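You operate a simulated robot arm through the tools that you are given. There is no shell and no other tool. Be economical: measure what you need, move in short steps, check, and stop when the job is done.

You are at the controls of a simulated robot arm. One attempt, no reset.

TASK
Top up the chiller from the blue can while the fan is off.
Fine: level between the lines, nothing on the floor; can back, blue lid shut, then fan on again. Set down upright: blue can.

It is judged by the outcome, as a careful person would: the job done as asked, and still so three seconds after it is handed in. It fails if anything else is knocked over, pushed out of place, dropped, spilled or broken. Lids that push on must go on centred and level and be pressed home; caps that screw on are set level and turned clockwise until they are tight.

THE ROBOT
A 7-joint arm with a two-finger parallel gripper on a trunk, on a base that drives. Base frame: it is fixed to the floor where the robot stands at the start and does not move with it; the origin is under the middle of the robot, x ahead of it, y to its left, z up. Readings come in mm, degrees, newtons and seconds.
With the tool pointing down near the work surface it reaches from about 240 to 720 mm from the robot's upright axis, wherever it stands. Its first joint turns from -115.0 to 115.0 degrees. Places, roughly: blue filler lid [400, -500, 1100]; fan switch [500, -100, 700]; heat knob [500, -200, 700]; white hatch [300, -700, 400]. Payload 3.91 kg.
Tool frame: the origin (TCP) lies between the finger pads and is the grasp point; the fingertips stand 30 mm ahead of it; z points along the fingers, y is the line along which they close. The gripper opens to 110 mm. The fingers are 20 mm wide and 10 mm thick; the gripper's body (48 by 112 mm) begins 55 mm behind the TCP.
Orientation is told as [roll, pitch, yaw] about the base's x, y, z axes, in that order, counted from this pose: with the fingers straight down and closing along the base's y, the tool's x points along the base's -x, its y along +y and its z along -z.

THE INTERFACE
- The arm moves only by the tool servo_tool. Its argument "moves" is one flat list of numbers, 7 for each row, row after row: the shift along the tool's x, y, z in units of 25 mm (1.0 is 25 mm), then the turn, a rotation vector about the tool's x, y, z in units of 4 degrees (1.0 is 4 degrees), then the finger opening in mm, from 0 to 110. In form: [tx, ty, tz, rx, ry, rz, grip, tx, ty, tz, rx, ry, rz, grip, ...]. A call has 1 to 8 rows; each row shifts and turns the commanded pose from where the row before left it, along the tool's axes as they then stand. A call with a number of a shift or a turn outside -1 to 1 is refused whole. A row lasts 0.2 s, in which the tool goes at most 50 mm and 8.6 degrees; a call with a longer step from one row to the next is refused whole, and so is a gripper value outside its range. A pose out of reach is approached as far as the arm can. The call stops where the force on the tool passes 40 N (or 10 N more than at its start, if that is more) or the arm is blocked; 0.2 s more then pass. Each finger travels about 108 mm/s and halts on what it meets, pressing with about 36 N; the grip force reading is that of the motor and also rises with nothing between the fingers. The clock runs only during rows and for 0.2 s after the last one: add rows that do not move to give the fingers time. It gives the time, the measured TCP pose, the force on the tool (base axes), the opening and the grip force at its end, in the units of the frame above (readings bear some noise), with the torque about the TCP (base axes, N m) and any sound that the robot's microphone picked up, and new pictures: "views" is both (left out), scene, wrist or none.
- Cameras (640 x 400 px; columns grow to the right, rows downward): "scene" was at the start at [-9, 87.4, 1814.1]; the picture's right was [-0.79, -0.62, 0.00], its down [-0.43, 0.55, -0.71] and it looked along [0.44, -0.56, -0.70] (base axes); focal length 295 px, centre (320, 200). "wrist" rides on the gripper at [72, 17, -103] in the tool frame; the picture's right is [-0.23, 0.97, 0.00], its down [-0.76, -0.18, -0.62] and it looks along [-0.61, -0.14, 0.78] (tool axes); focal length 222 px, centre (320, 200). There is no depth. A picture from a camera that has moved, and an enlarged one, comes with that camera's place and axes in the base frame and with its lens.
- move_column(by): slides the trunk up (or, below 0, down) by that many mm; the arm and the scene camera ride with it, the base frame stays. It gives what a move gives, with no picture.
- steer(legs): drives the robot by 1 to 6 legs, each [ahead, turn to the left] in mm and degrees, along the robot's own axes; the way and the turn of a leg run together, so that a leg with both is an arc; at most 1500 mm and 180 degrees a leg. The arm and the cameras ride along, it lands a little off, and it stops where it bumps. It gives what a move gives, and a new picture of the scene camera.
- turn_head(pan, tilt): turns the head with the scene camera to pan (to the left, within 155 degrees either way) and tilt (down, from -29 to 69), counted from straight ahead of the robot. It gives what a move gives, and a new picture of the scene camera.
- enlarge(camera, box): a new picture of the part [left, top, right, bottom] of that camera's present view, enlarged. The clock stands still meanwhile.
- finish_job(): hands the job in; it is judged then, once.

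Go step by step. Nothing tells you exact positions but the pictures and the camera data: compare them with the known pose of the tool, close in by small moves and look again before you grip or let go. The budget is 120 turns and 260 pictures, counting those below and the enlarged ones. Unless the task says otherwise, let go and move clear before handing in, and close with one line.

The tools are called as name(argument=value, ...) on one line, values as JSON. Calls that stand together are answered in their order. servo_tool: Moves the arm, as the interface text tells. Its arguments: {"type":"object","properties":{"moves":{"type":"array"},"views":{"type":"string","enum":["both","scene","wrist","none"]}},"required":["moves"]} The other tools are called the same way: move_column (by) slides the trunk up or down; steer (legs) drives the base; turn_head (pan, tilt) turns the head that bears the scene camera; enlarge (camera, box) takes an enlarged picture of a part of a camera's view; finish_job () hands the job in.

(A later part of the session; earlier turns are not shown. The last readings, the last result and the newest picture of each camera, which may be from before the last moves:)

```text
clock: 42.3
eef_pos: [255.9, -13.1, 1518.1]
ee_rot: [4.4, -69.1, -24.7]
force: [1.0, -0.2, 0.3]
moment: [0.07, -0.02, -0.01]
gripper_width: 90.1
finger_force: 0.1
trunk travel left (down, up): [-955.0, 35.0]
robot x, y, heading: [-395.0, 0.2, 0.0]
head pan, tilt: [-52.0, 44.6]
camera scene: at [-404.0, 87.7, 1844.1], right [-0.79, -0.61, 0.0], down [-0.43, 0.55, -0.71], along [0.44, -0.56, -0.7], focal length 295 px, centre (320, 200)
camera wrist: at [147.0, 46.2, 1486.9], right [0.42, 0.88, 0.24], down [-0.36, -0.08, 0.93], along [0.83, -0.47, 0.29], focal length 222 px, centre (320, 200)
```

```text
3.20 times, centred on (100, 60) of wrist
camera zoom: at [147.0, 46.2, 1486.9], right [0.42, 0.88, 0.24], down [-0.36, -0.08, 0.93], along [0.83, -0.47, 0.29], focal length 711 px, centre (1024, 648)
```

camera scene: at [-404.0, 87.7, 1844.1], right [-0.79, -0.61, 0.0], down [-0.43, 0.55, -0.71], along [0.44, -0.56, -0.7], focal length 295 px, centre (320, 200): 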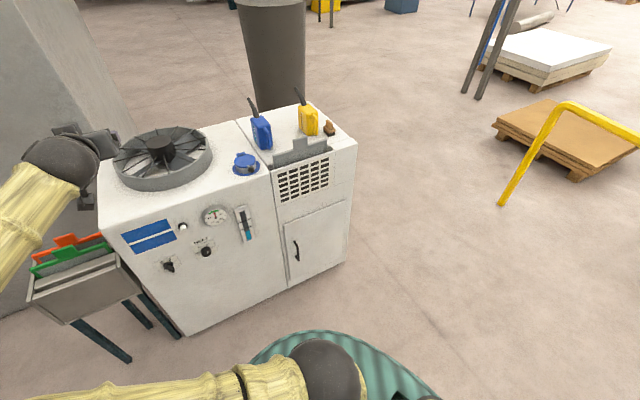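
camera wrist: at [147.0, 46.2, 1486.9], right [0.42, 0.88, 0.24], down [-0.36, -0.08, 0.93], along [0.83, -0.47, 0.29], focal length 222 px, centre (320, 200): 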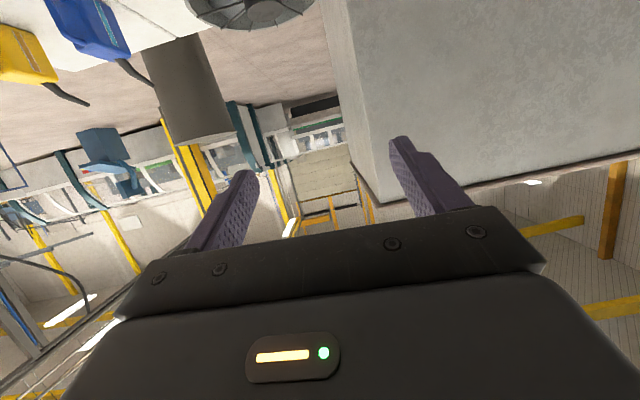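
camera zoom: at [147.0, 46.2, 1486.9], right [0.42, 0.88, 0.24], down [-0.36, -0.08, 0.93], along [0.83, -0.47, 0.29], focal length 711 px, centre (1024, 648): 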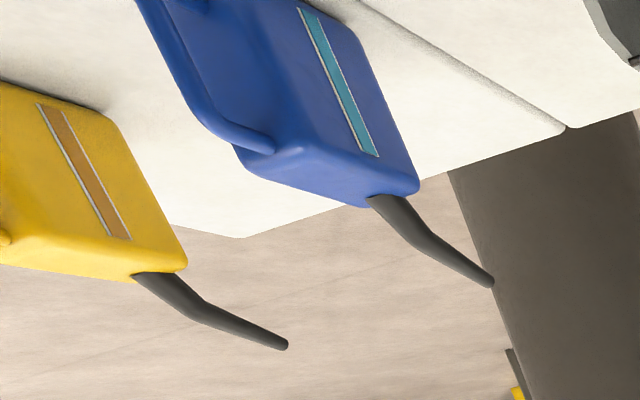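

I've worked out the layout. The lid is hinged at the rear with a ball knob at the front, centre about [455,-502,1101]. The blue can sits at about [480,-650], with its handle toward me and its spout pointing away. I'll drive to a square-on standpoint.

steer(legs=[[0, -53.7], [396, 0], [0, 31.7]])

turn_head(pan=0, tilt=50)

```text
clock: 45.2
eef_pos: [92.0, -433.2, 1519.1]
ee_rot: [4.4, -69.3, -65.2]
force: [1.0, -0.1, 0.5]
moment: [0.06, 0.01, 0.03]
gripper_width: 90.1
finger_force: 0.0
trunk travel left (down, up): [-955.0, 35.0]
robot x, y, heading: [-396.8, -1.1, -40.6]
head pan, tilt: [-52.0, 44.6]
stopped in leg 1: the robot was blocked; the commanded pose is now the measured one
camera scene: at [-343.4, 72.9, 1844.1], right [-1.0, 0.04, 0.0], down [0.03, 0.7, -0.71], along [-0.03, -0.71, -0.7], focal length 295 px, centre (320, 200)
```

scene: 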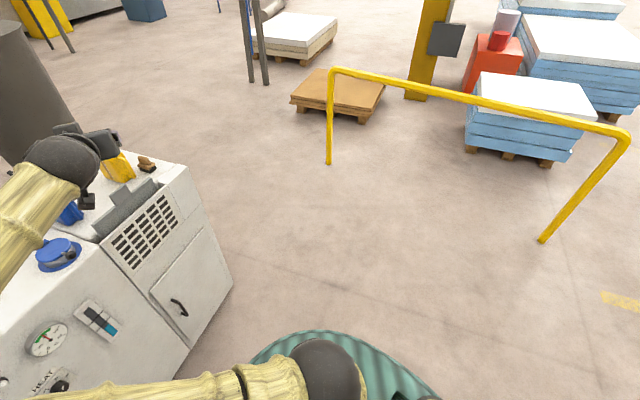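

```text
clock: 46.5
eef_pos: [90.6, -434.1, 1518.0]
ee_rot: [4.3, -69.3, -65.2]
force: [0.5, -0.4, 0.8]
moment: [-0.03, -0.01, -0.02]
gripper_width: 90.0
finger_force: 0.1
trunk travel left (down, up): [-955.0, 35.0]
robot x, y, heading: [-392.2, -0.2, -40.6]
head pan, tilt: [0.0, 50.0]
camera scene: at [-281.5, 104.4, 1836.6], right [-0.65, -0.76, 0.0], down [-0.58, 0.5, -0.64], along [0.49, -0.42, -0.77], focal length 295 px, centre (320, 200)
```

scene: 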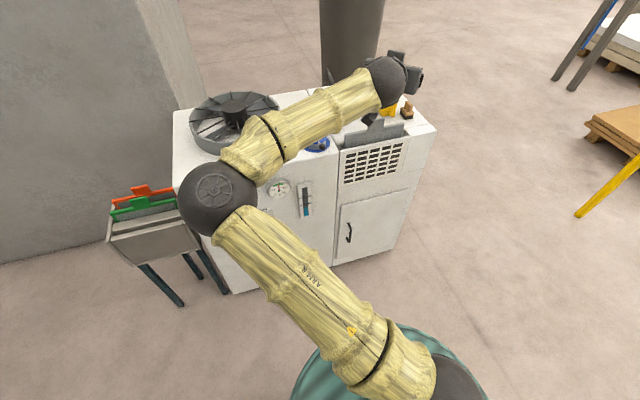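

Something blocked the turn. I'll look around the base.

turn_head(pan=150, tilt=55)

turn_head(pan=-110, tilt=60)

turn_head(pan=75, tilt=60)

```text
clock: 48.8
eef_pos: [92.0, -431.5, 1518.2]
ee_rot: [4.3, -69.3, -65.2]
force: [0.2, -0.5, 0.1]
moment: [-0.03, -0.02, 0.01]
gripper_width: 90.0
finger_force: 0.2
trunk travel left (down, up): [-955.0, 35.0]
robot x, y, heading: [-396.0, -0.5, -40.4]
head pan, tilt: [150.0, 55.0]
camera scene: at [-363.9, 222.7, 1830.1], right [0.94, 0.33, 0.0], down [0.27, -0.77, -0.57], along [-0.19, 0.54, -0.82], focal length 295 px, centre (320, 200)
```

scene: 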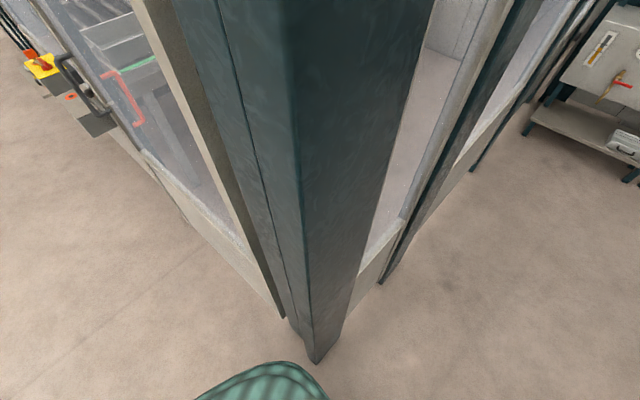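

```text
clock: 52.4
eef_pos: [91.2, -432.4, 1518.3]
ee_rot: [4.4, -69.4, -65.1]
force: [-0.4, 0.1, 0.4]
moment: [0.01, -0.04, 0.03]
gripper_width: 89.9
finger_force: 0.1
trunk travel left (down, up): [-955.0, 35.0]
robot x, y, heading: [-396.0, -1.6, -40.5]
head pan, tilt: [-110.0, 60.0]
camera scene: at [-398.0, 121.8, 1824.0], right [-0.49, 0.87, 0.0], down [0.75, 0.43, -0.5], along [-0.44, -0.25, -0.87], focal length 295 px, centre (320, 200)
```

scene: 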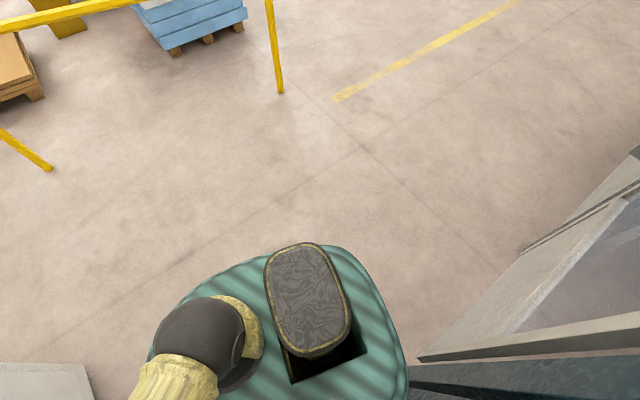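

```text
clock: 55.2
eef_pos: [92.1, -433.3, 1519.0]
ee_rot: [4.3, -69.3, -65.2]
force: [-0.5, 0.2, -0.1]
moment: [0.01, 0.0, 0.02]
gripper_width: 89.9
finger_force: 0.0
trunk travel left (down, up): [-955.0, 35.0]
robot x, y, heading: [-391.6, -1.2, -40.4]
head pan, tilt: [75.0, 60.0]
camera scene: at [-285.0, 192.3, 1824.0], right [0.57, -0.82, 0.0], down [-0.71, -0.49, -0.5], along [0.41, 0.28, -0.87], focal length 295 px, centre (320, 200)
```

scene: 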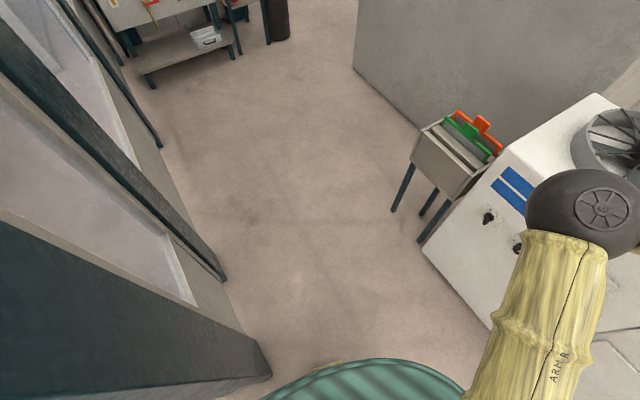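

The rear of the base is against a cell post. I'll drive forward first, then make the turns in the open.

steer(legs=[[250, 0], [0, -33.5], [163, 0], [0, 52]])

turn_head(pan=0, tilt=45)

```text
clock: 63.9
eef_pos: [439.4, -561.8, 1518.6]
ee_rot: [4.3, -69.3, -46.1]
force: [-0.3, 1.4, 0.3]
moment: [0.02, 0.01, -0.03]
gripper_width: 90.0
finger_force: 0.1
trunk travel left (down, up): [-955.0, 35.0]
robot x, y, heading: [-157.7, -310.0, -21.6]
head pan, tilt: [75.0, 60.0]
camera scene: at [-121.5, -95.9, 1824.0], right [0.81, -0.59, 0.0], down [-0.51, -0.7, -0.5], along [0.3, 0.4, -0.87], focal length 295 px, centre (320, 200)
```

scene: 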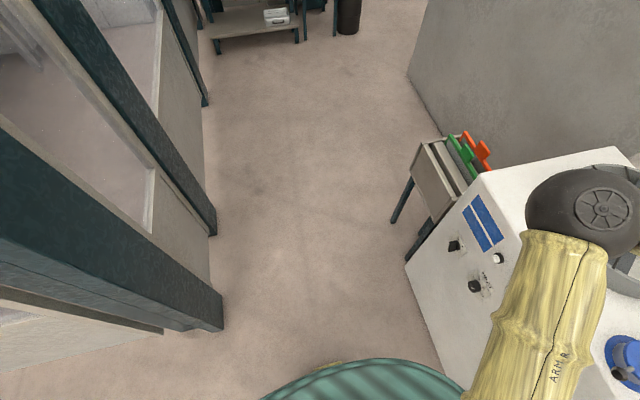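

```text
clock: 65.4
eef_pos: [439.7, -562.5, 1518.8]
ee_rot: [4.3, -69.2, -46.1]
force: [0.3, 0.1, 0.0]
moment: [0.03, -0.01, 0.0]
gripper_width: 89.9
finger_force: 0.1
trunk travel left (down, up): [-955.0, 35.0]
robot x, y, heading: [-160.3, -314.2, -21.1]
head pan, tilt: [0.0, 45.0]
camera scene: at [-85.2, -179.1, 1843.4], right [-0.36, -0.93, 0.0], down [-0.66, 0.26, -0.71], along [0.66, -0.26, -0.71], focal length 295 px, centre (320, 200)
```

scene: 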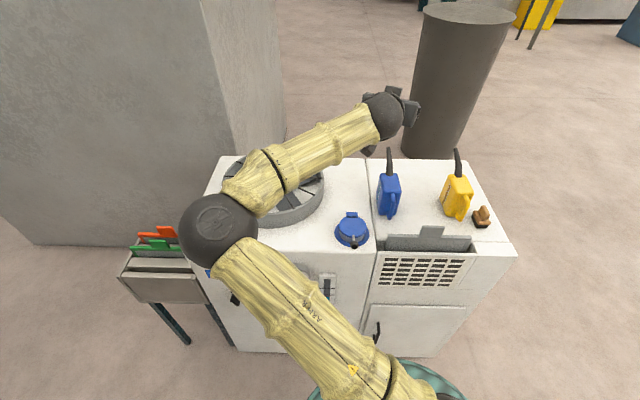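

Good standpoint, square to the chiller with the gauge in view. Now I'll bring the tool to 45° down, aligned with the chiller and short of the lid knob.

servo_tool(moves=[0, 0, 0, -0.93, 0, -0.36, 90, 0, 0, 0, -0.93, 0, -0.36, 90, 0, 0, 0, -0.93, 0, -0.36, 90, 0, 0, 0, -0.93, 0, -0.36, 90, 0, 0, 0, -0.93, 0, -0.36, 90, 0, 0, 0, -0.93, 0, -0.36, 90, 0, 0, 0, 0, 1, 0, 90, 0, 0, 0, 0, 1, 0, 90], views="none")

servo_tool(moves=[0, 0, 0, 0, 1, 0, 90, 0, 0, 0, 0, 1, 0, 90, 0, 0, 0, 0, 1, 0, 90, 0, 0, 0, 0, 1, 0, 90])

```text
clock: 67.2
eef_pos: [439.4, -562.5, 1518.6]
ee_rot: [2.7, -61.9, -20.3]
force: [0.3, -0.4, 0.1]
moment: [-0.02, -0.03, 0.03]
gripper_width: 90.0
finger_force: 0.1
trunk travel left (down, up): [-955.0, 35.0]
robot x, y, heading: [-163.1, -312.6, -21.4]
head pan, tilt: [0.0, 45.0]
```

```text
clock: 68.2
eef_pos: [438.8, -562.4, 1519.9]
ee_rot: [1.7, -45.8, -19.4]
force: [-0.5, -0.2, 1.0]
moment: [0.04, 0.05, 0.01]
gripper_width: 89.9
finger_force: 0.1
trunk travel left (down, up): [-955.0, 35.0]
robot x, y, heading: [-160.2, -312.5, -21.6]
head pan, tilt: [0.0, 45.0]
camera scene: at [-85.2, -179.7, 1843.5], right [-0.36, -0.93, 0.0], down [-0.66, 0.26, -0.71], along [0.66, -0.26, -0.71], focal length 295 px, centre (320, 200)
camera wrist: at [325.4, -509.2, 1537.7], right [0.45, 0.87, 0.18], down [0.02, -0.21, 0.98], along [0.89, -0.44, -0.11], focal length 222 px, centre (320, 200)
```

scene: 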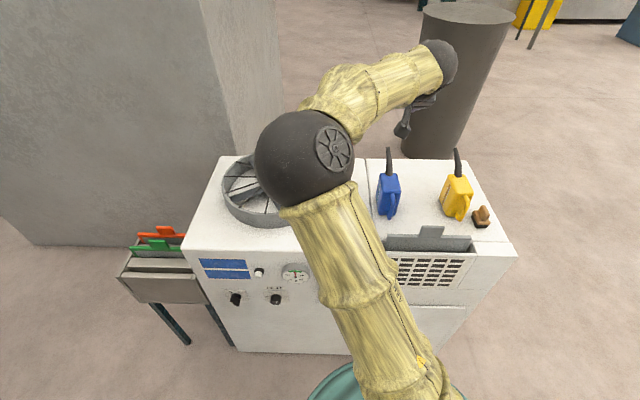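
wrist: 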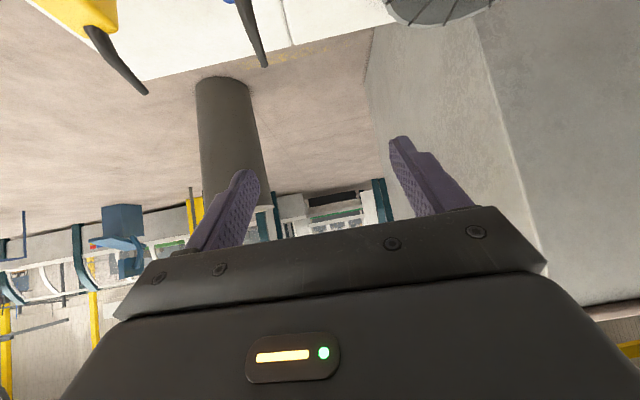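

servo_tool(moves=[0.7, 0.61, -0.7, 0, 0, 0, 90, 0.7, 0.61, -0.7, 0, 0, 0, 90, 0.7, 0.61, -0.7, 0, 0, 0, 90, 0.7, 0.61, -0.7, 0, 0, 0, 90, 0.7, 0, -0.7, 0, 0, 0, 90, 0.32, 0, -0.32, 0, 0, 0, 90], views="none")

move_column(by=-250)

servo_tool(moves=[0, 0, 0, 0, 0, 0, 60])

```text
clock: 69.6
eef_pos: [329.4, -464.3, 1516.9]
ee_rot: [1.6, -46.0, -19.4]
force: [-0.4, 0.4, 0.1]
moment: [-0.01, 0.02, 0.02]
gripper_width: 90.0
finger_force: 0.0
trunk travel left (down, up): [-955.0, 35.0]
robot x, y, heading: [-160.4, -311.6, -21.3]
head pan, tilt: [0.0, 45.0]
```

```text
clock: 72.2
eef_pos: [330.7, -462.1, 1267.2]
ee_rot: [1.7, -45.9, -19.4]
force: [0.4, 0.3, 0.6]
moment: [-0.02, 0.02, 0.0]
gripper_width: 90.2
finger_force: 0.1
trunk travel left (down, up): [-705.0, 285.0]
robot x, y, heading: [-161.7, -313.1, -21.2]
head pan, tilt: [0.0, 45.0]
```

```text
clock: 72.6
eef_pos: [329.8, -463.5, 1266.0]
ee_rot: [1.7, -45.8, -19.4]
force: [-0.4, 0.0, -0.5]
moment: [0.01, -0.03, 0.01]
gripper_width: 59.9
finger_force: 0.1
trunk travel left (down, up): [-705.0, 285.0]
robot x, y, heading: [-162.1, -310.5, -21.4]
head pan, tilt: [0.0, 45.0]
camera scene: at [-85.4, -179.3, 1593.5], right [-0.36, -0.93, 0.0], down [-0.66, 0.26, -0.71], along [0.66, -0.26, -0.71], focal length 295 px, centre (320, 200)
camera wrist: at [215.6, -409.0, 1285.9], right [0.45, 0.87, 0.18], down [0.02, -0.21, 0.98], along [0.89, -0.44, -0.11], focal length 222 px, centre (320, 200)
```

scene: 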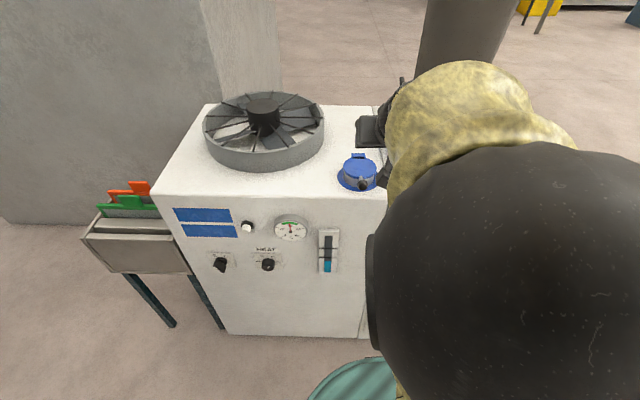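
wrist: 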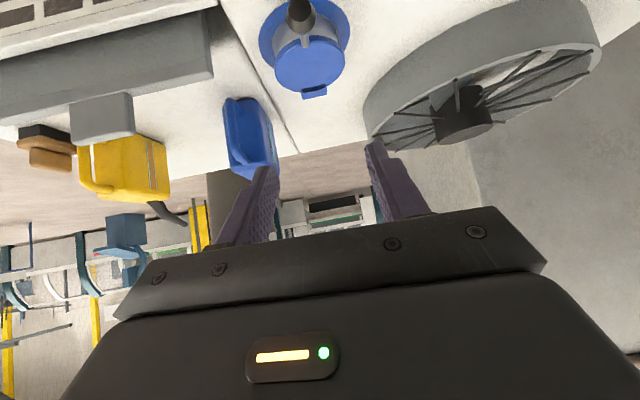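

enlarge(camera="scene", box=[320, 140, 400, 200])

enlarge(camera="wrist", box=[220, 0, 380, 110])

```text
6.67 times, centred on (360, 170) of scene
camera zoom: at [-85.4, -179.3, 1593.5], right [-0.36, -0.93, 0.0], down [-0.66, 0.26, -0.71], along [0.66, -0.26, -0.71], focal length 1966 px, centre (53, 400)
```

zoom: 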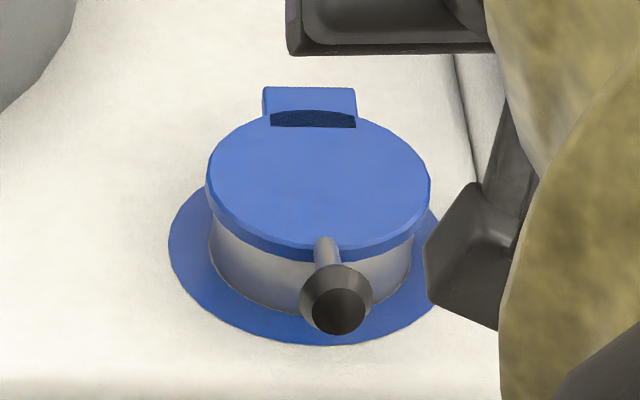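

```text
3.64 times, centred on (300, 55) of wrist
camera zoom: at [215.6, -409.0, 1285.9], right [0.45, 0.87, 0.18], down [0.02, -0.21, 0.98], along [0.89, -0.44, -0.11], focal length 808 px, centre (393, 727)
```

zoom: 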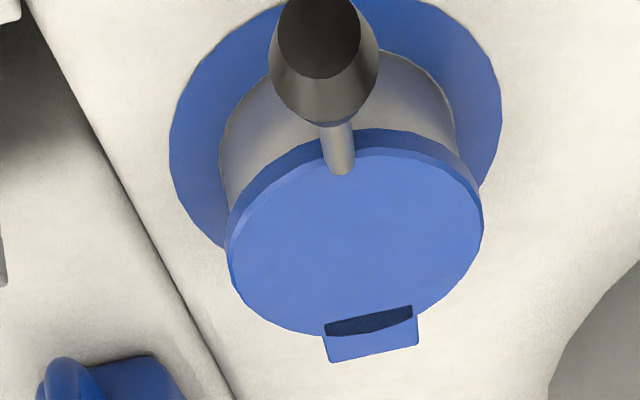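

move_column(by=-110)

servo_tool(moves=[0, 0, 0, 0.44, 0, 0.44, 60, 0, 0, 0, 0, 0, 0, 60])

enlarge(camera="wrist", box=[220, 40, 420, 180])

enlarge(camera="scene", box=[280, 80, 420, 180])

```text
clock: 74.0
eef_pos: [330.9, -463.1, 1155.6]
ee_rot: [1.7, -45.9, -19.1]
force: [0.5, -0.7, 0.1]
moment: [0.04, -0.04, -0.02]
gripper_width: 60.0
finger_force: 0.0
trunk travel left (down, up): [-595.0, 395.0]
robot x, y, heading: [-166.4, -311.9, -21.3]
head pan, tilt: [0.0, 45.0]
```

```text
clock: 74.6
eef_pos: [329.7, -462.2, 1156.6]
ee_rot: [1.7, -45.8, -21.9]
force: [-0.5, 0.7, 0.1]
moment: [0.0, -0.06, 0.01]
gripper_width: 60.1
finger_force: 0.0
trunk travel left (down, up): [-595.0, 395.0]
robot x, y, heading: [-163.3, -311.4, -21.4]
head pan, tilt: [0.0, 45.0]
camera scene: at [-85.4, -179.2, 1483.5], right [-0.36, -0.93, 0.0], down [-0.66, 0.26, -0.71], along [0.66, -0.26, -0.71], focal length 295 px, centre (320, 200)
camera wrist: at [218.1, -403.8, 1176.4], right [0.49, 0.85, 0.18], down [0.01, -0.21, 0.98], along [0.87, -0.48, -0.11], focal length 222 px, centre (320, 200)
```

scene: 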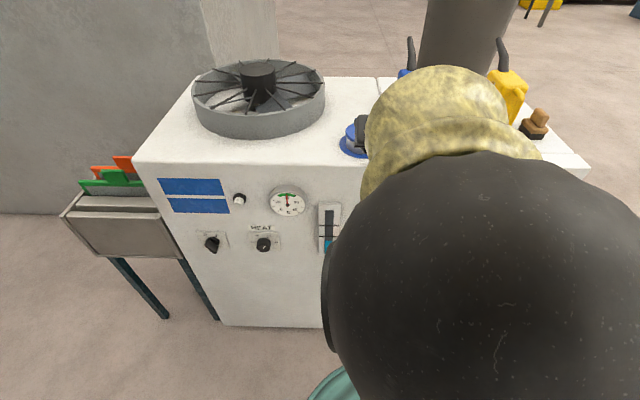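
wrist: 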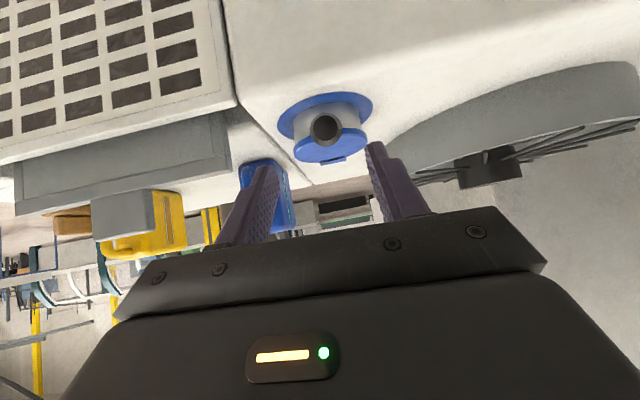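

```text
2.86 times, centred on (320, 110) of wrist
camera zoom: at [218.1, -403.8, 1176.4], right [0.49, 0.85, 0.18], down [0.01, -0.21, 0.98], along [0.87, -0.48, -0.11], focal length 635 px, centre (320, 457)
```

zoom: 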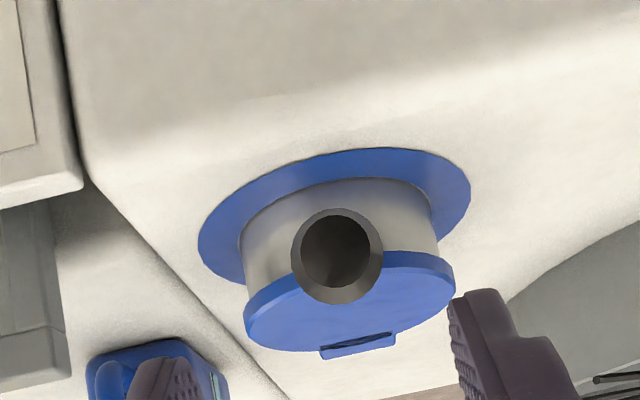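

```text
4.00 times, centred on (350, 130) of scene
camera zoom: at [-85.4, -179.2, 1483.5], right [-0.36, -0.93, 0.0], down [-0.66, 0.26, -0.71], along [0.66, -0.26, -0.71], focal length 1179 px, centre (200, 480)
```

zoom: 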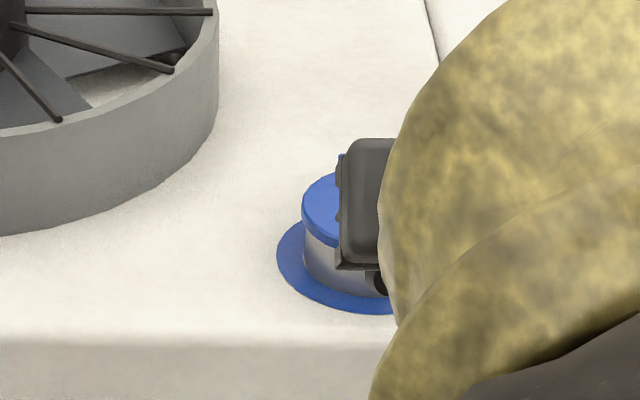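

servo_tool(moves=[0.03, 0.06, 0.92, 0, 0, 0, 60, 0.03, 0.06, 0.92, 0, 0, 0, 60, 0, 0.04, 0.92, 0, 0, 0, 60, 0, 0, 0, 0, 0, 0, 60], views="wrist")

enlarge(camera="wrist", box=[220, 80, 420, 220])

```text
clock: 75.6
eef_pos: [378.1, -474.4, 1108.1]
ee_rot: [1.8, -45.8, -21.9]
force: [0.5, 0.0, -0.5]
moment: [0.0, -0.01, 0.0]
gripper_width: 60.0
finger_force: 0.1
trunk travel left (down, up): [-595.0, 395.0]
robot x, y, heading: [-163.8, -311.2, -21.5]
head pan, tilt: [0.0, 45.0]
camera wrist: at [265.7, -416.0, 1127.4], right [0.49, 0.85, 0.18], down [0.01, -0.22, 0.98], along [0.87, -0.48, -0.11], focal length 222 px, centre (320, 200)
```

wrist: 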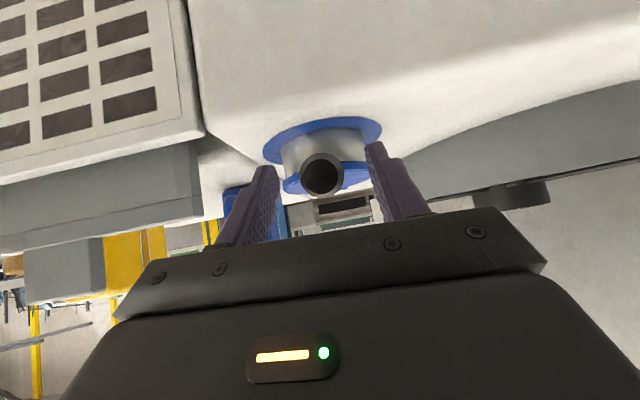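

```text
2.86 times, centred on (320, 150) of wrist
camera zoom: at [265.7, -416.0, 1127.4], right [0.49, 0.85, 0.18], down [0.01, -0.22, 0.98], along [0.87, -0.48, -0.11], focal length 635 px, centre (320, 343)
```

zoom: 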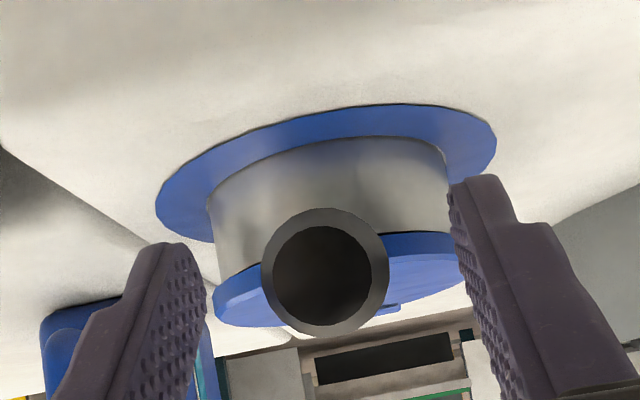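

Knob is centred between the fingers. I'll grip and begin lifting along the hinge arc.

servo_tool(moves=[0, 0, 0, 0, 0, 0, 30, 0, 0, 0, 0, 0, 0, 20, 0, 0, 0, 0, 0, 0, 20, -0.38, 0, -0.31, 0, 0, 0, 20, -0.39, 0, -0.31, 0, 0, 0, 20, -0.44, 0, -0.23, 0, 0, 0, 20, -0.44, 0, -0.22, 0, 0, 0, 20], views="both")

```text
clock: 77.2
eef_pos: [387.8, -477.5, 1154.4]
ee_rot: [1.7, -45.6, -21.7]
force: [4.7, 10.2, -9.7]
moment: [0.67, 1.17, 0.22]
gripper_width: 27.1
finger_force: 44.7
trunk travel left (down, up): [-595.0, 395.0]
robot x, y, heading: [-162.5, -311.2, -21.1]
head pan, tilt: [0.0, 45.0]
camera scene: at [-83.5, -177.9, 1483.2], right [-0.36, -0.93, 0.0], down [-0.66, 0.26, -0.71], along [0.66, -0.26, -0.71], focal length 295 px, centre (320, 200)
camera wrist: at [275.4, -419.1, 1174.6], right [0.49, 0.85, 0.18], down [0.01, -0.21, 0.98], along [0.87, -0.48, -0.11], focal length 222 px, centre (320, 200)
```

scene: 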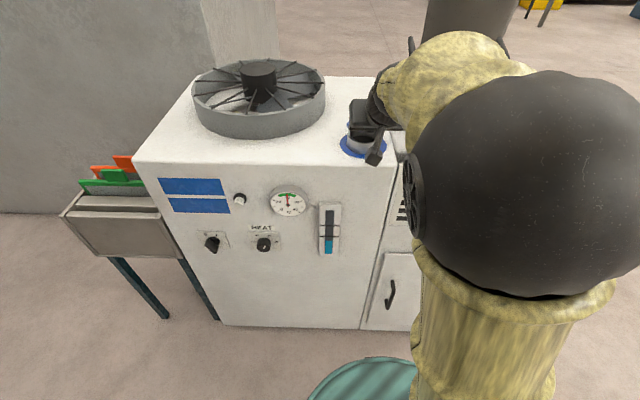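
wrist: 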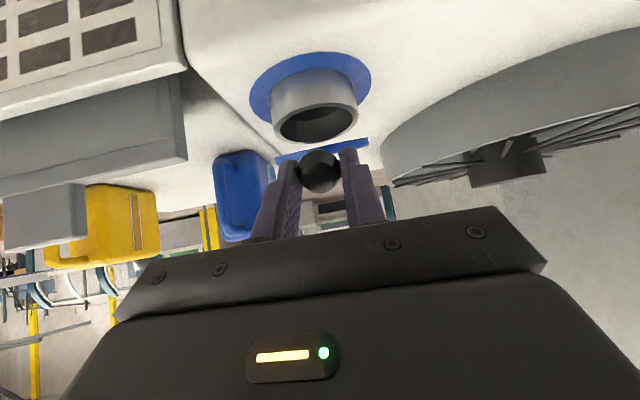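

The lid is hinging open nicely. I'll continue the arc.

servo_tool(moves=[-0.48, 0, -0.13, 0, 0, 0, 20, -0.48, 0, -0.13, 0, 0, 0, 20, -0.98, 0, -0.05, 0, 0, 0, 20, -0.98, 0, 0.16, 0, 0, 0, 20, -0.92, 0, 0.35, 0, 0, 0, 20], views="wrist")

servo_tool(moves=[-0.42, 0, 0.27, 0, 0, 0, 20, -0.42, 0, 0.27, 0, 0, 0, 20, -0.35, 0, 0.35, 0, 0, 0, 20, -0.35, 0, 0.35, 0, 0, 0, 20], views="both")

```text
clock: 78.4
eef_pos: [450.6, -504.1, 1224.7]
ee_rot: [1.5, -46.1, -21.8]
force: [3.3, 8.4, 5.8]
moment: [-0.07, -0.42, 0.0]
gripper_width: 27.7
finger_force: 16.8
trunk travel left (down, up): [-595.0, 395.0]
robot x, y, heading: [-160.8, -314.2, -21.4]
head pan, tilt: [0.0, 45.0]
camera wrist: at [339.1, -445.5, 1243.4], right [0.49, 0.85, 0.18], down [0.0, -0.21, 0.98], along [0.87, -0.48, -0.11], focal length 222 px, centre (320, 200)
```

wrist: 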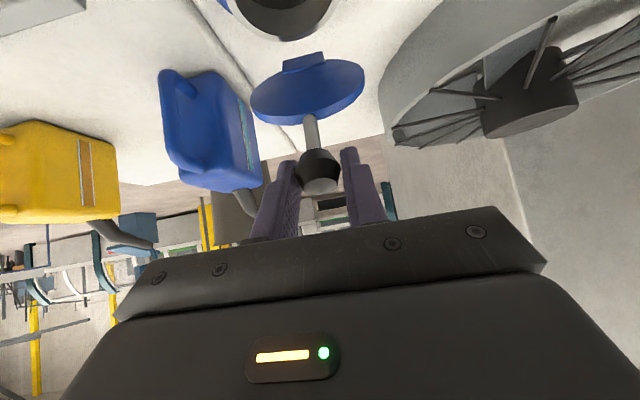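

```text
clock: 79.4
eef_pos: [492.7, -522.6, 1234.5]
ee_rot: [1.8, -46.7, -21.9]
force: [-5.8, 8.0, 34.5]
moment: [0.13, 0.2, 0.08]
gripper_width: 27.1
finger_force: 44.6
trunk travel left (down, up): [-595.0, 395.0]
robot x, y, heading: [-162.6, -312.6, -21.3]
head pan, tilt: [0.0, 45.0]
camera scene: at [-90.5, -176.4, 1483.9], right [-0.36, -0.93, 0.0], down [-0.66, 0.26, -0.71], along [0.66, -0.26, -0.7], focal length 295 px, centre (320, 200)
camera wrist: at [381.2, -463.0, 1252.1], right [0.49, 0.85, 0.19], down [-0.01, -0.21, 0.98], along [0.87, -0.48, -0.1], focal length 222 px, centre (320, 200)
```

scene: 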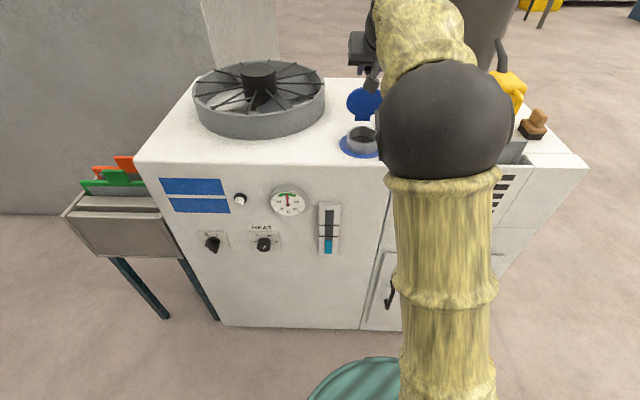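
wrist: 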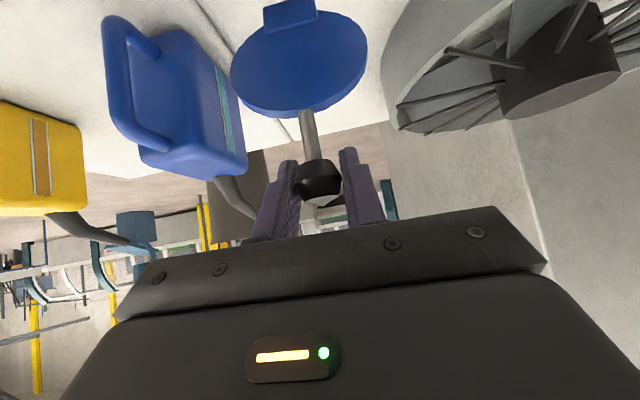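

servo_tool(moves=[-0.33, 0, 0.22, 0, 0, 0, 20, -0.29, 0, 0.27, 0, 0, 0, 20, -0.28, 0, 0.28, 0, 0, 0, 20, -0.26, 0, 0.3, 0, 0, 0, 20], views="both")

enlarge(camera="scene", box=[320, 50, 440, 170])

```text
clock: 80.4
eef_pos: [531.3, -537.0, 1229.3]
ee_rot: [1.6, -46.1, -22.0]
force: [-4.8, -1.5, 19.3]
moment: [0.21, 0.67, 0.01]
gripper_width: 27.1
finger_force: 44.9
trunk travel left (down, up): [-595.0, 395.0]
robot x, y, heading: [-166.4, -315.6, -21.3]
head pan, tilt: [0.0, 45.0]
camera scene: at [-88.7, -179.0, 1483.6], right [-0.36, -0.93, 0.0], down [-0.66, 0.26, -0.71], along [0.66, -0.26, -0.71], focal length 295 px, centre (320, 200)
camera wrist: at [419.0, -478.5, 1249.8], right [0.49, 0.85, 0.18], down [0.0, -0.21, 0.98], along [0.87, -0.48, -0.11], focal length 222 px, centre (320, 200)
```

scene: 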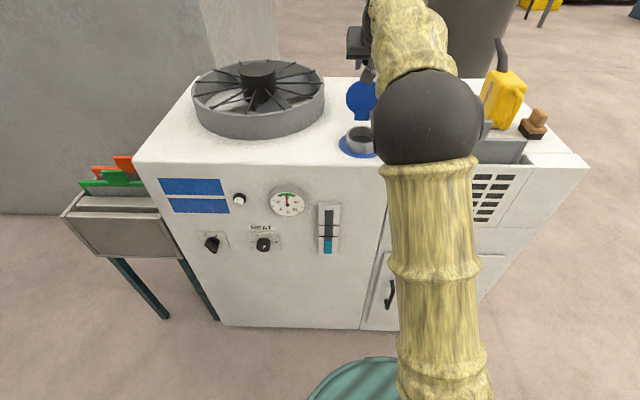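
wrist: 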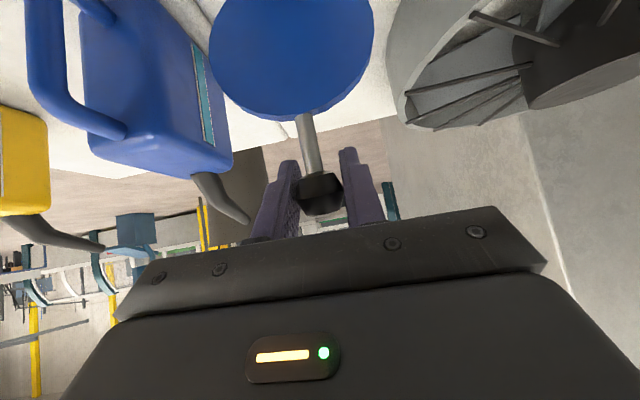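

```text
3.33 times, centred on (380, 110) of scene
camera zoom: at [-88.7, -179.0, 1483.6], right [-0.36, -0.93, 0.0], down [-0.66, 0.26, -0.71], along [0.66, -0.26, -0.71], focal length 983 px, centre (120, 500)
```

zoom: 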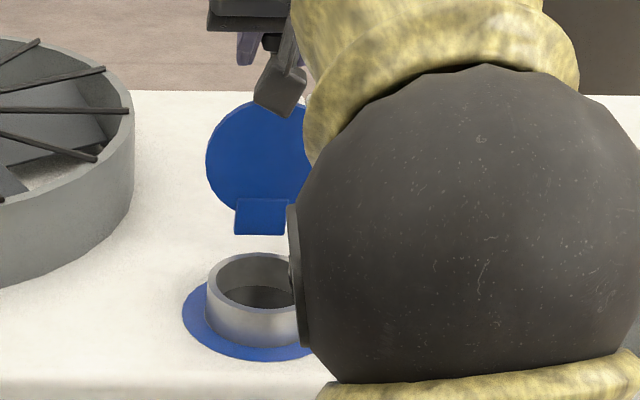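

servo_tool(moves=[-0.2, 0, 0.34, 0, 0, 0, 20, -0.18, 0, 0.36, 0, 0, 0, 20, 0, 0, 0, 0, 0, 0, 20], views="wrist")

```text
clock: 81.2
eef_pos: [547.9, -545.4, 1225.8]
ee_rot: [1.8, -46.0, -22.1]
force: [-3.5, -8.9, 25.0]
moment: [0.24, 0.74, 0.07]
gripper_width: 26.9
finger_force: 45.3
trunk travel left (down, up): [-595.0, 395.0]
robot x, y, heading: [-164.5, -311.2, -21.2]
head pan, tilt: [0.0, 45.0]
camera wrist: at [436.5, -485.9, 1245.2], right [0.49, 0.85, 0.18], down [0.0, -0.21, 0.98], along [0.87, -0.48, -0.11], focal length 222 px, centre (320, 200)
```

wrist: 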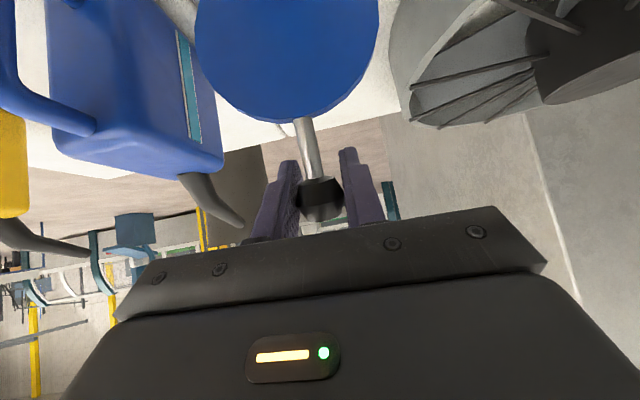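

servo_tool(moves=[0, 0, 0, 0, 0, 0, 40, 0, 0, 0, 0, 0, 0, 60, 0, 0, 0, 0, 0, 0, 60, 0, 0, -1, 0, 0, 0, 60, 0, 0, -1, 0, 0, 0, 60, 0, 0, -1, 0, 0, 0, 60], views="both")

```text
clock: 82.6
eef_pos: [499.7, -527.4, 1276.3]
ee_rot: [1.6, -46.0, -21.9]
force: [-0.3, -0.6, 1.1]
moment: [0.03, 0.05, 0.0]
gripper_width: 59.8
finger_force: 0.1
trunk travel left (down, up): [-595.0, 395.0]
robot x, y, heading: [-164.0, -314.1, -21.4]
head pan, tilt: [0.0, 45.0]
camera scene: at [-85.9, -179.2, 1483.5], right [-0.36, -0.93, 0.0], down [-0.66, 0.26, -0.71], along [0.66, -0.26, -0.71], focal length 295 px, centre (320, 200)
camera wrist: at [388.0, -467.6, 1295.1], right [0.49, 0.85, 0.18], down [0.01, -0.21, 0.98], along [0.87, -0.48, -0.11], focal length 222 px, centre (320, 200)
```

scene: 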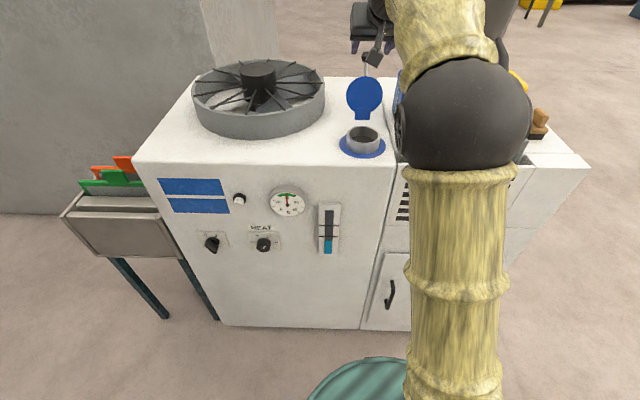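
wrist: 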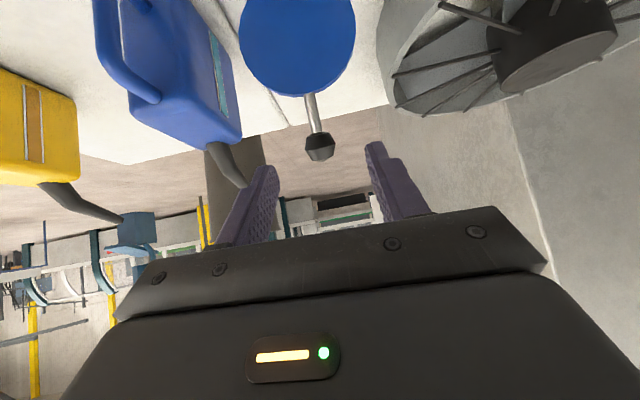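

The lid stays open. Now I'll measure the blue can and its handle.

enlarge(camera="wrist", box=[80, 0, 280, 200])

servo_tool(moves=[0.7, -0.6, -0.75, 0, 0, 0, 100, 0.7, -0.6, -0.75, 0, 0, 0, 100, 0.7, -0.6, -0.75, 0, 0, 0, 100, 0.7, -0.6, -0.75, 0, 0, 0, 100, 0.7, -0.6, -0.75, 0, 0, 0, 100, 0.7, -0.6, -0.75, 0, 0, 0, 100, 0.7, -0.6, -0.75, 0, 0, 0, 100, 0.7, -0.6, -0.75, 0, 0, 0, 100])

enlarge(camera="wrist", box=[220, 0, 420, 140])

```text
2.00 times, centred on (180, 100) of wrist
camera zoom: at [388.0, -467.6, 1295.1], right [0.49, 0.85, 0.18], down [0.01, -0.21, 0.98], along [0.87, -0.48, -0.11], focal length 444 px, centre (600, 400)
```

zoom: 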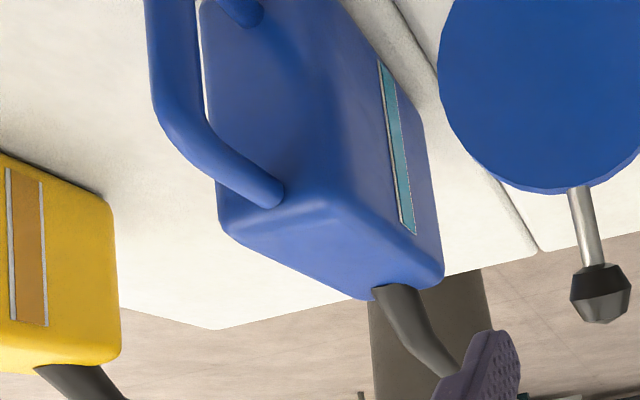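

```text
clock: 84.4
eef_pos: [265.6, -566.3, 1278.7]
ee_rot: [1.7, -45.9, -21.8]
force: [-0.1, -0.2, 0.1]
moment: [0.01, 0.0, 0.02]
gripper_width: 100.1
finger_force: 0.0
trunk travel left (down, up): [-595.0, 395.0]
robot x, y, heading: [-163.6, -315.3, -21.5]
head pan, tilt: [0.0, 45.0]
camera scene: at [-86.1, -179.2, 1483.5], right [-0.36, -0.93, 0.0], down [-0.66, 0.26, -0.71], along [0.66, -0.26, -0.71], focal length 295 px, centre (320, 200)
camera wrist: at [154.4, -508.0, 1297.8], right [0.49, 0.85, 0.18], down [0.01, -0.21, 0.98], along [0.87, -0.48, -0.11], focal length 222 px, centre (320, 200)
```

scene: 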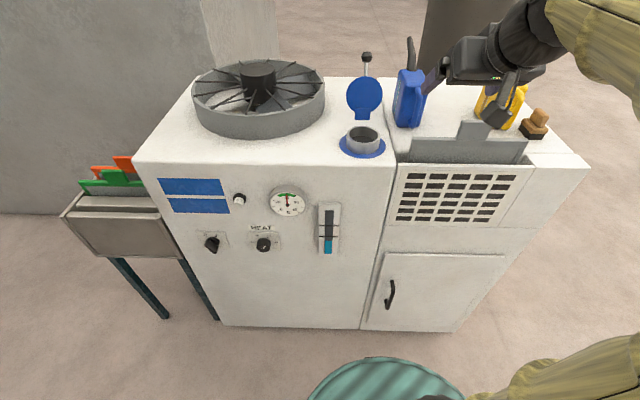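
wrist: 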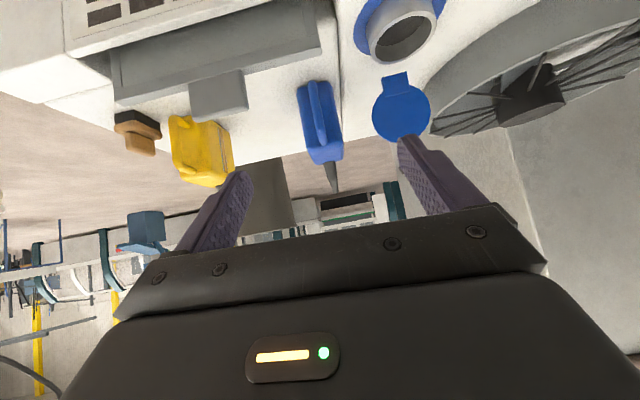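

```text
2.86 times, centred on (320, 70) of wrist
camera zoom: at [154.4, -508.0, 1297.8], right [0.49, 0.85, 0.18], down [0.01, -0.21, 0.98], along [0.87, -0.48, -0.11], focal length 635 px, centre (320, 571)
```

zoom: 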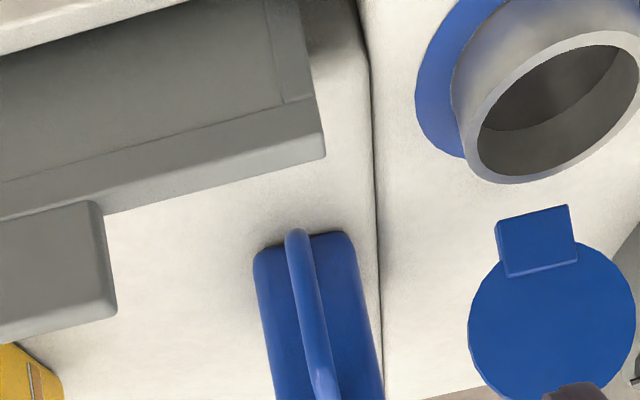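

The can body is about 58 mm wide, aligned with the chiller, with its front at v≈150 and top at z≈1177. I'll pitch to -60° and approach it straight, gripping the body sides with the handle between the fingers.

servo_tool(moves=[0, 0, 0, 0, -1, 0, 100, 0, 0, 0, 0, -1, 0, 100, 0, 0, 0, 0, -1, 0, 100, 0, 0, 0, 0, -0.5, 0, 100, 0, -0.08, 1, 0, 0, 0, 100, 0, 0, 1, 0, 0, 0, 100, 0, 0, 1, 0, 0, 0, 100, 0, 0, 1, 0, 0, 0, 100], views="both")

enlarge(camera="wrist", box=[200, 40, 440, 200])

enlarge(camera="scene", box=[340, 20, 560, 170])

```text
clock: 86.2
eef_pos: [348.9, -597.6, 1226.8]
ee_rot: [2.5, -59.7, -22.8]
force: [-0.3, 0.1, 0.0]
moment: [-0.01, 0.02, 0.03]
gripper_width: 99.6
finger_force: 0.0
trunk travel left (down, up): [-595.0, 395.0]
robot x, y, heading: [-164.3, -313.5, -21.4]
head pan, tilt: [0.0, 45.0]
camera scene: at [-84.8, -179.6, 1483.5], right [-0.36, -0.93, 0.0], down [-0.66, 0.26, -0.71], along [0.66, -0.26, -0.71], focal length 295 px, centre (320, 200)
camera wrist: at [236.5, -537.9, 1216.1], right [0.45, 0.87, 0.22], down [-0.22, -0.13, 0.97], along [0.87, -0.48, 0.13], focal length 222 px, centre (320, 200)
```

scene: 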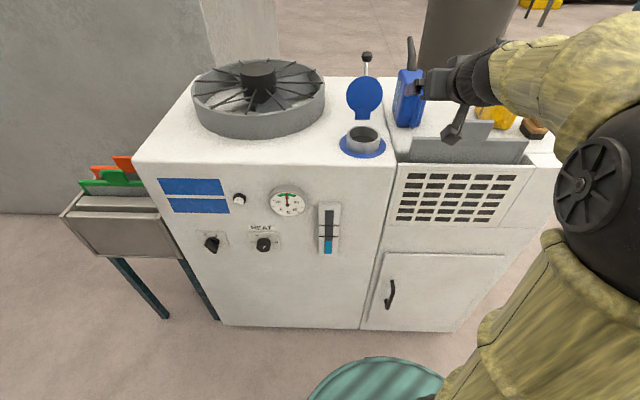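
wrist: 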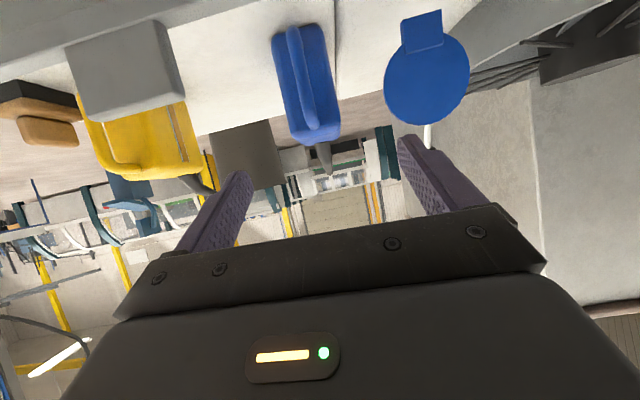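

```text
2.50 times, centred on (320, 120) of wrist
camera zoom: at [236.5, -537.9, 1216.1], right [0.45, 0.87, 0.22], down [-0.22, -0.13, 0.97], along [0.87, -0.48, 0.13], focal length 555 px, centre (320, 400)
```

zoom: 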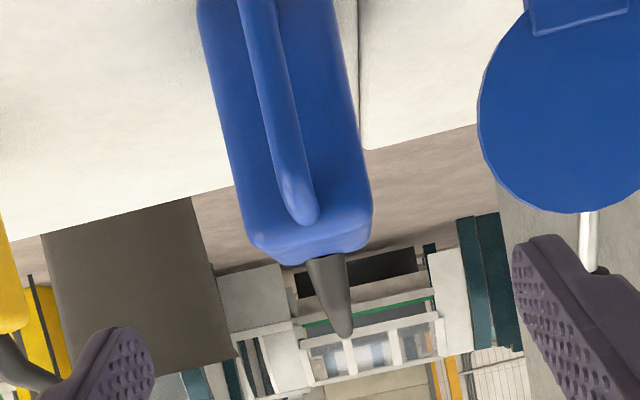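

```text
2.67 times, centred on (450, 95) of scene
camera zoom: at [-84.8, -179.6, 1483.5], right [-0.36, -0.93, 0.0], down [-0.66, 0.26, -0.71], along [0.66, -0.26, -0.71], focal length 786 px, centre (-27, 480)
```

zoom: 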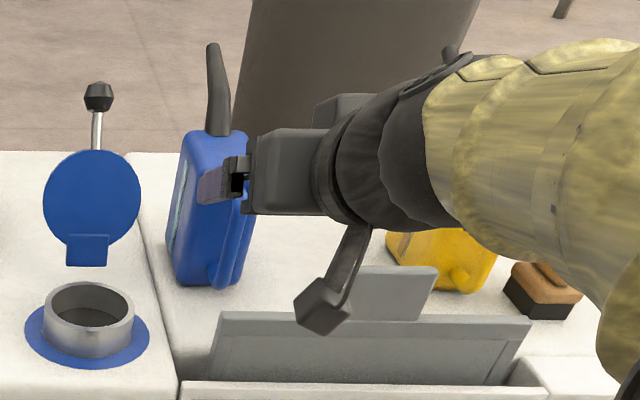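

servo_tool(moves=[0, -0.25, 0.8, 0, 0, 0, 100, 0, -0.2, 0.8, 0, 0, 0, 100, 0, 0, 0.8, 0, 0, 0, 100, 0, 0, 0.8, 0, 0, 0, 100], views="none")

enlarge(camera="wrist", box=[200, 40, 440, 200])

enlarge(camera="scene", box=[340, 20, 560, 170])

```text
clock: 87.2
eef_pos: [409.0, -631.4, 1186.1]
ee_rot: [2.4, -59.8, -22.7]
force: [0.7, 0.3, 0.3]
moment: [-0.01, 0.0, 0.01]
gripper_width: 99.8
finger_force: 0.1
trunk travel left (down, up): [-595.0, 395.0]
robot x, y, heading: [-160.6, -311.9, -21.5]
head pan, tilt: [0.0, 45.0]
```

```text
2.50 times, centred on (320, 120) of wrist
camera zoom: at [296.3, -571.1, 1175.1], right [0.45, 0.87, 0.22], down [-0.22, -0.13, 0.97], along [0.87, -0.48, 0.13], focal length 555 px, centre (320, 400)
```

zoom: 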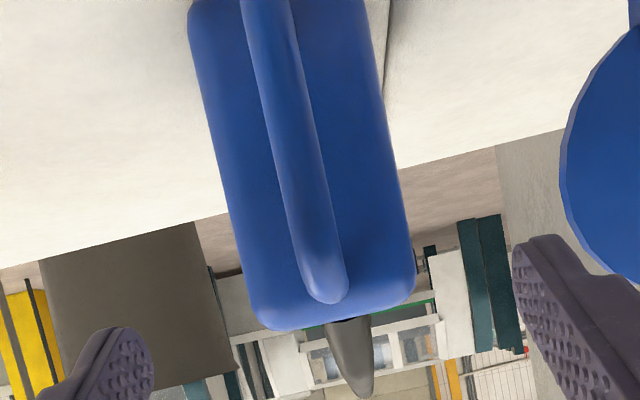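

```text
2.67 times, centred on (450, 95) of scene
camera zoom: at [-84.8, -179.6, 1483.5], right [-0.36, -0.93, 0.0], down [-0.66, 0.26, -0.71], along [0.66, -0.26, -0.71], focal length 786 px, centre (-27, 480)
```

zoom: 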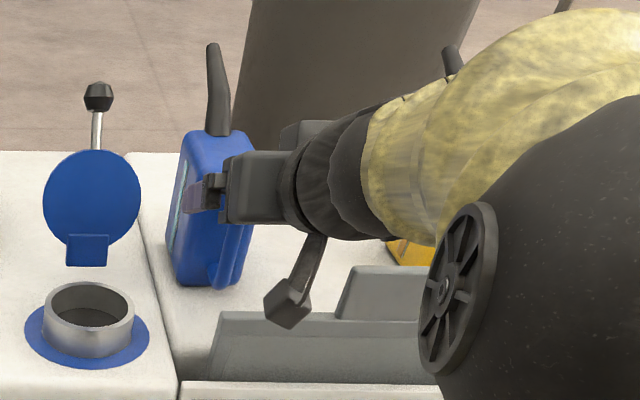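

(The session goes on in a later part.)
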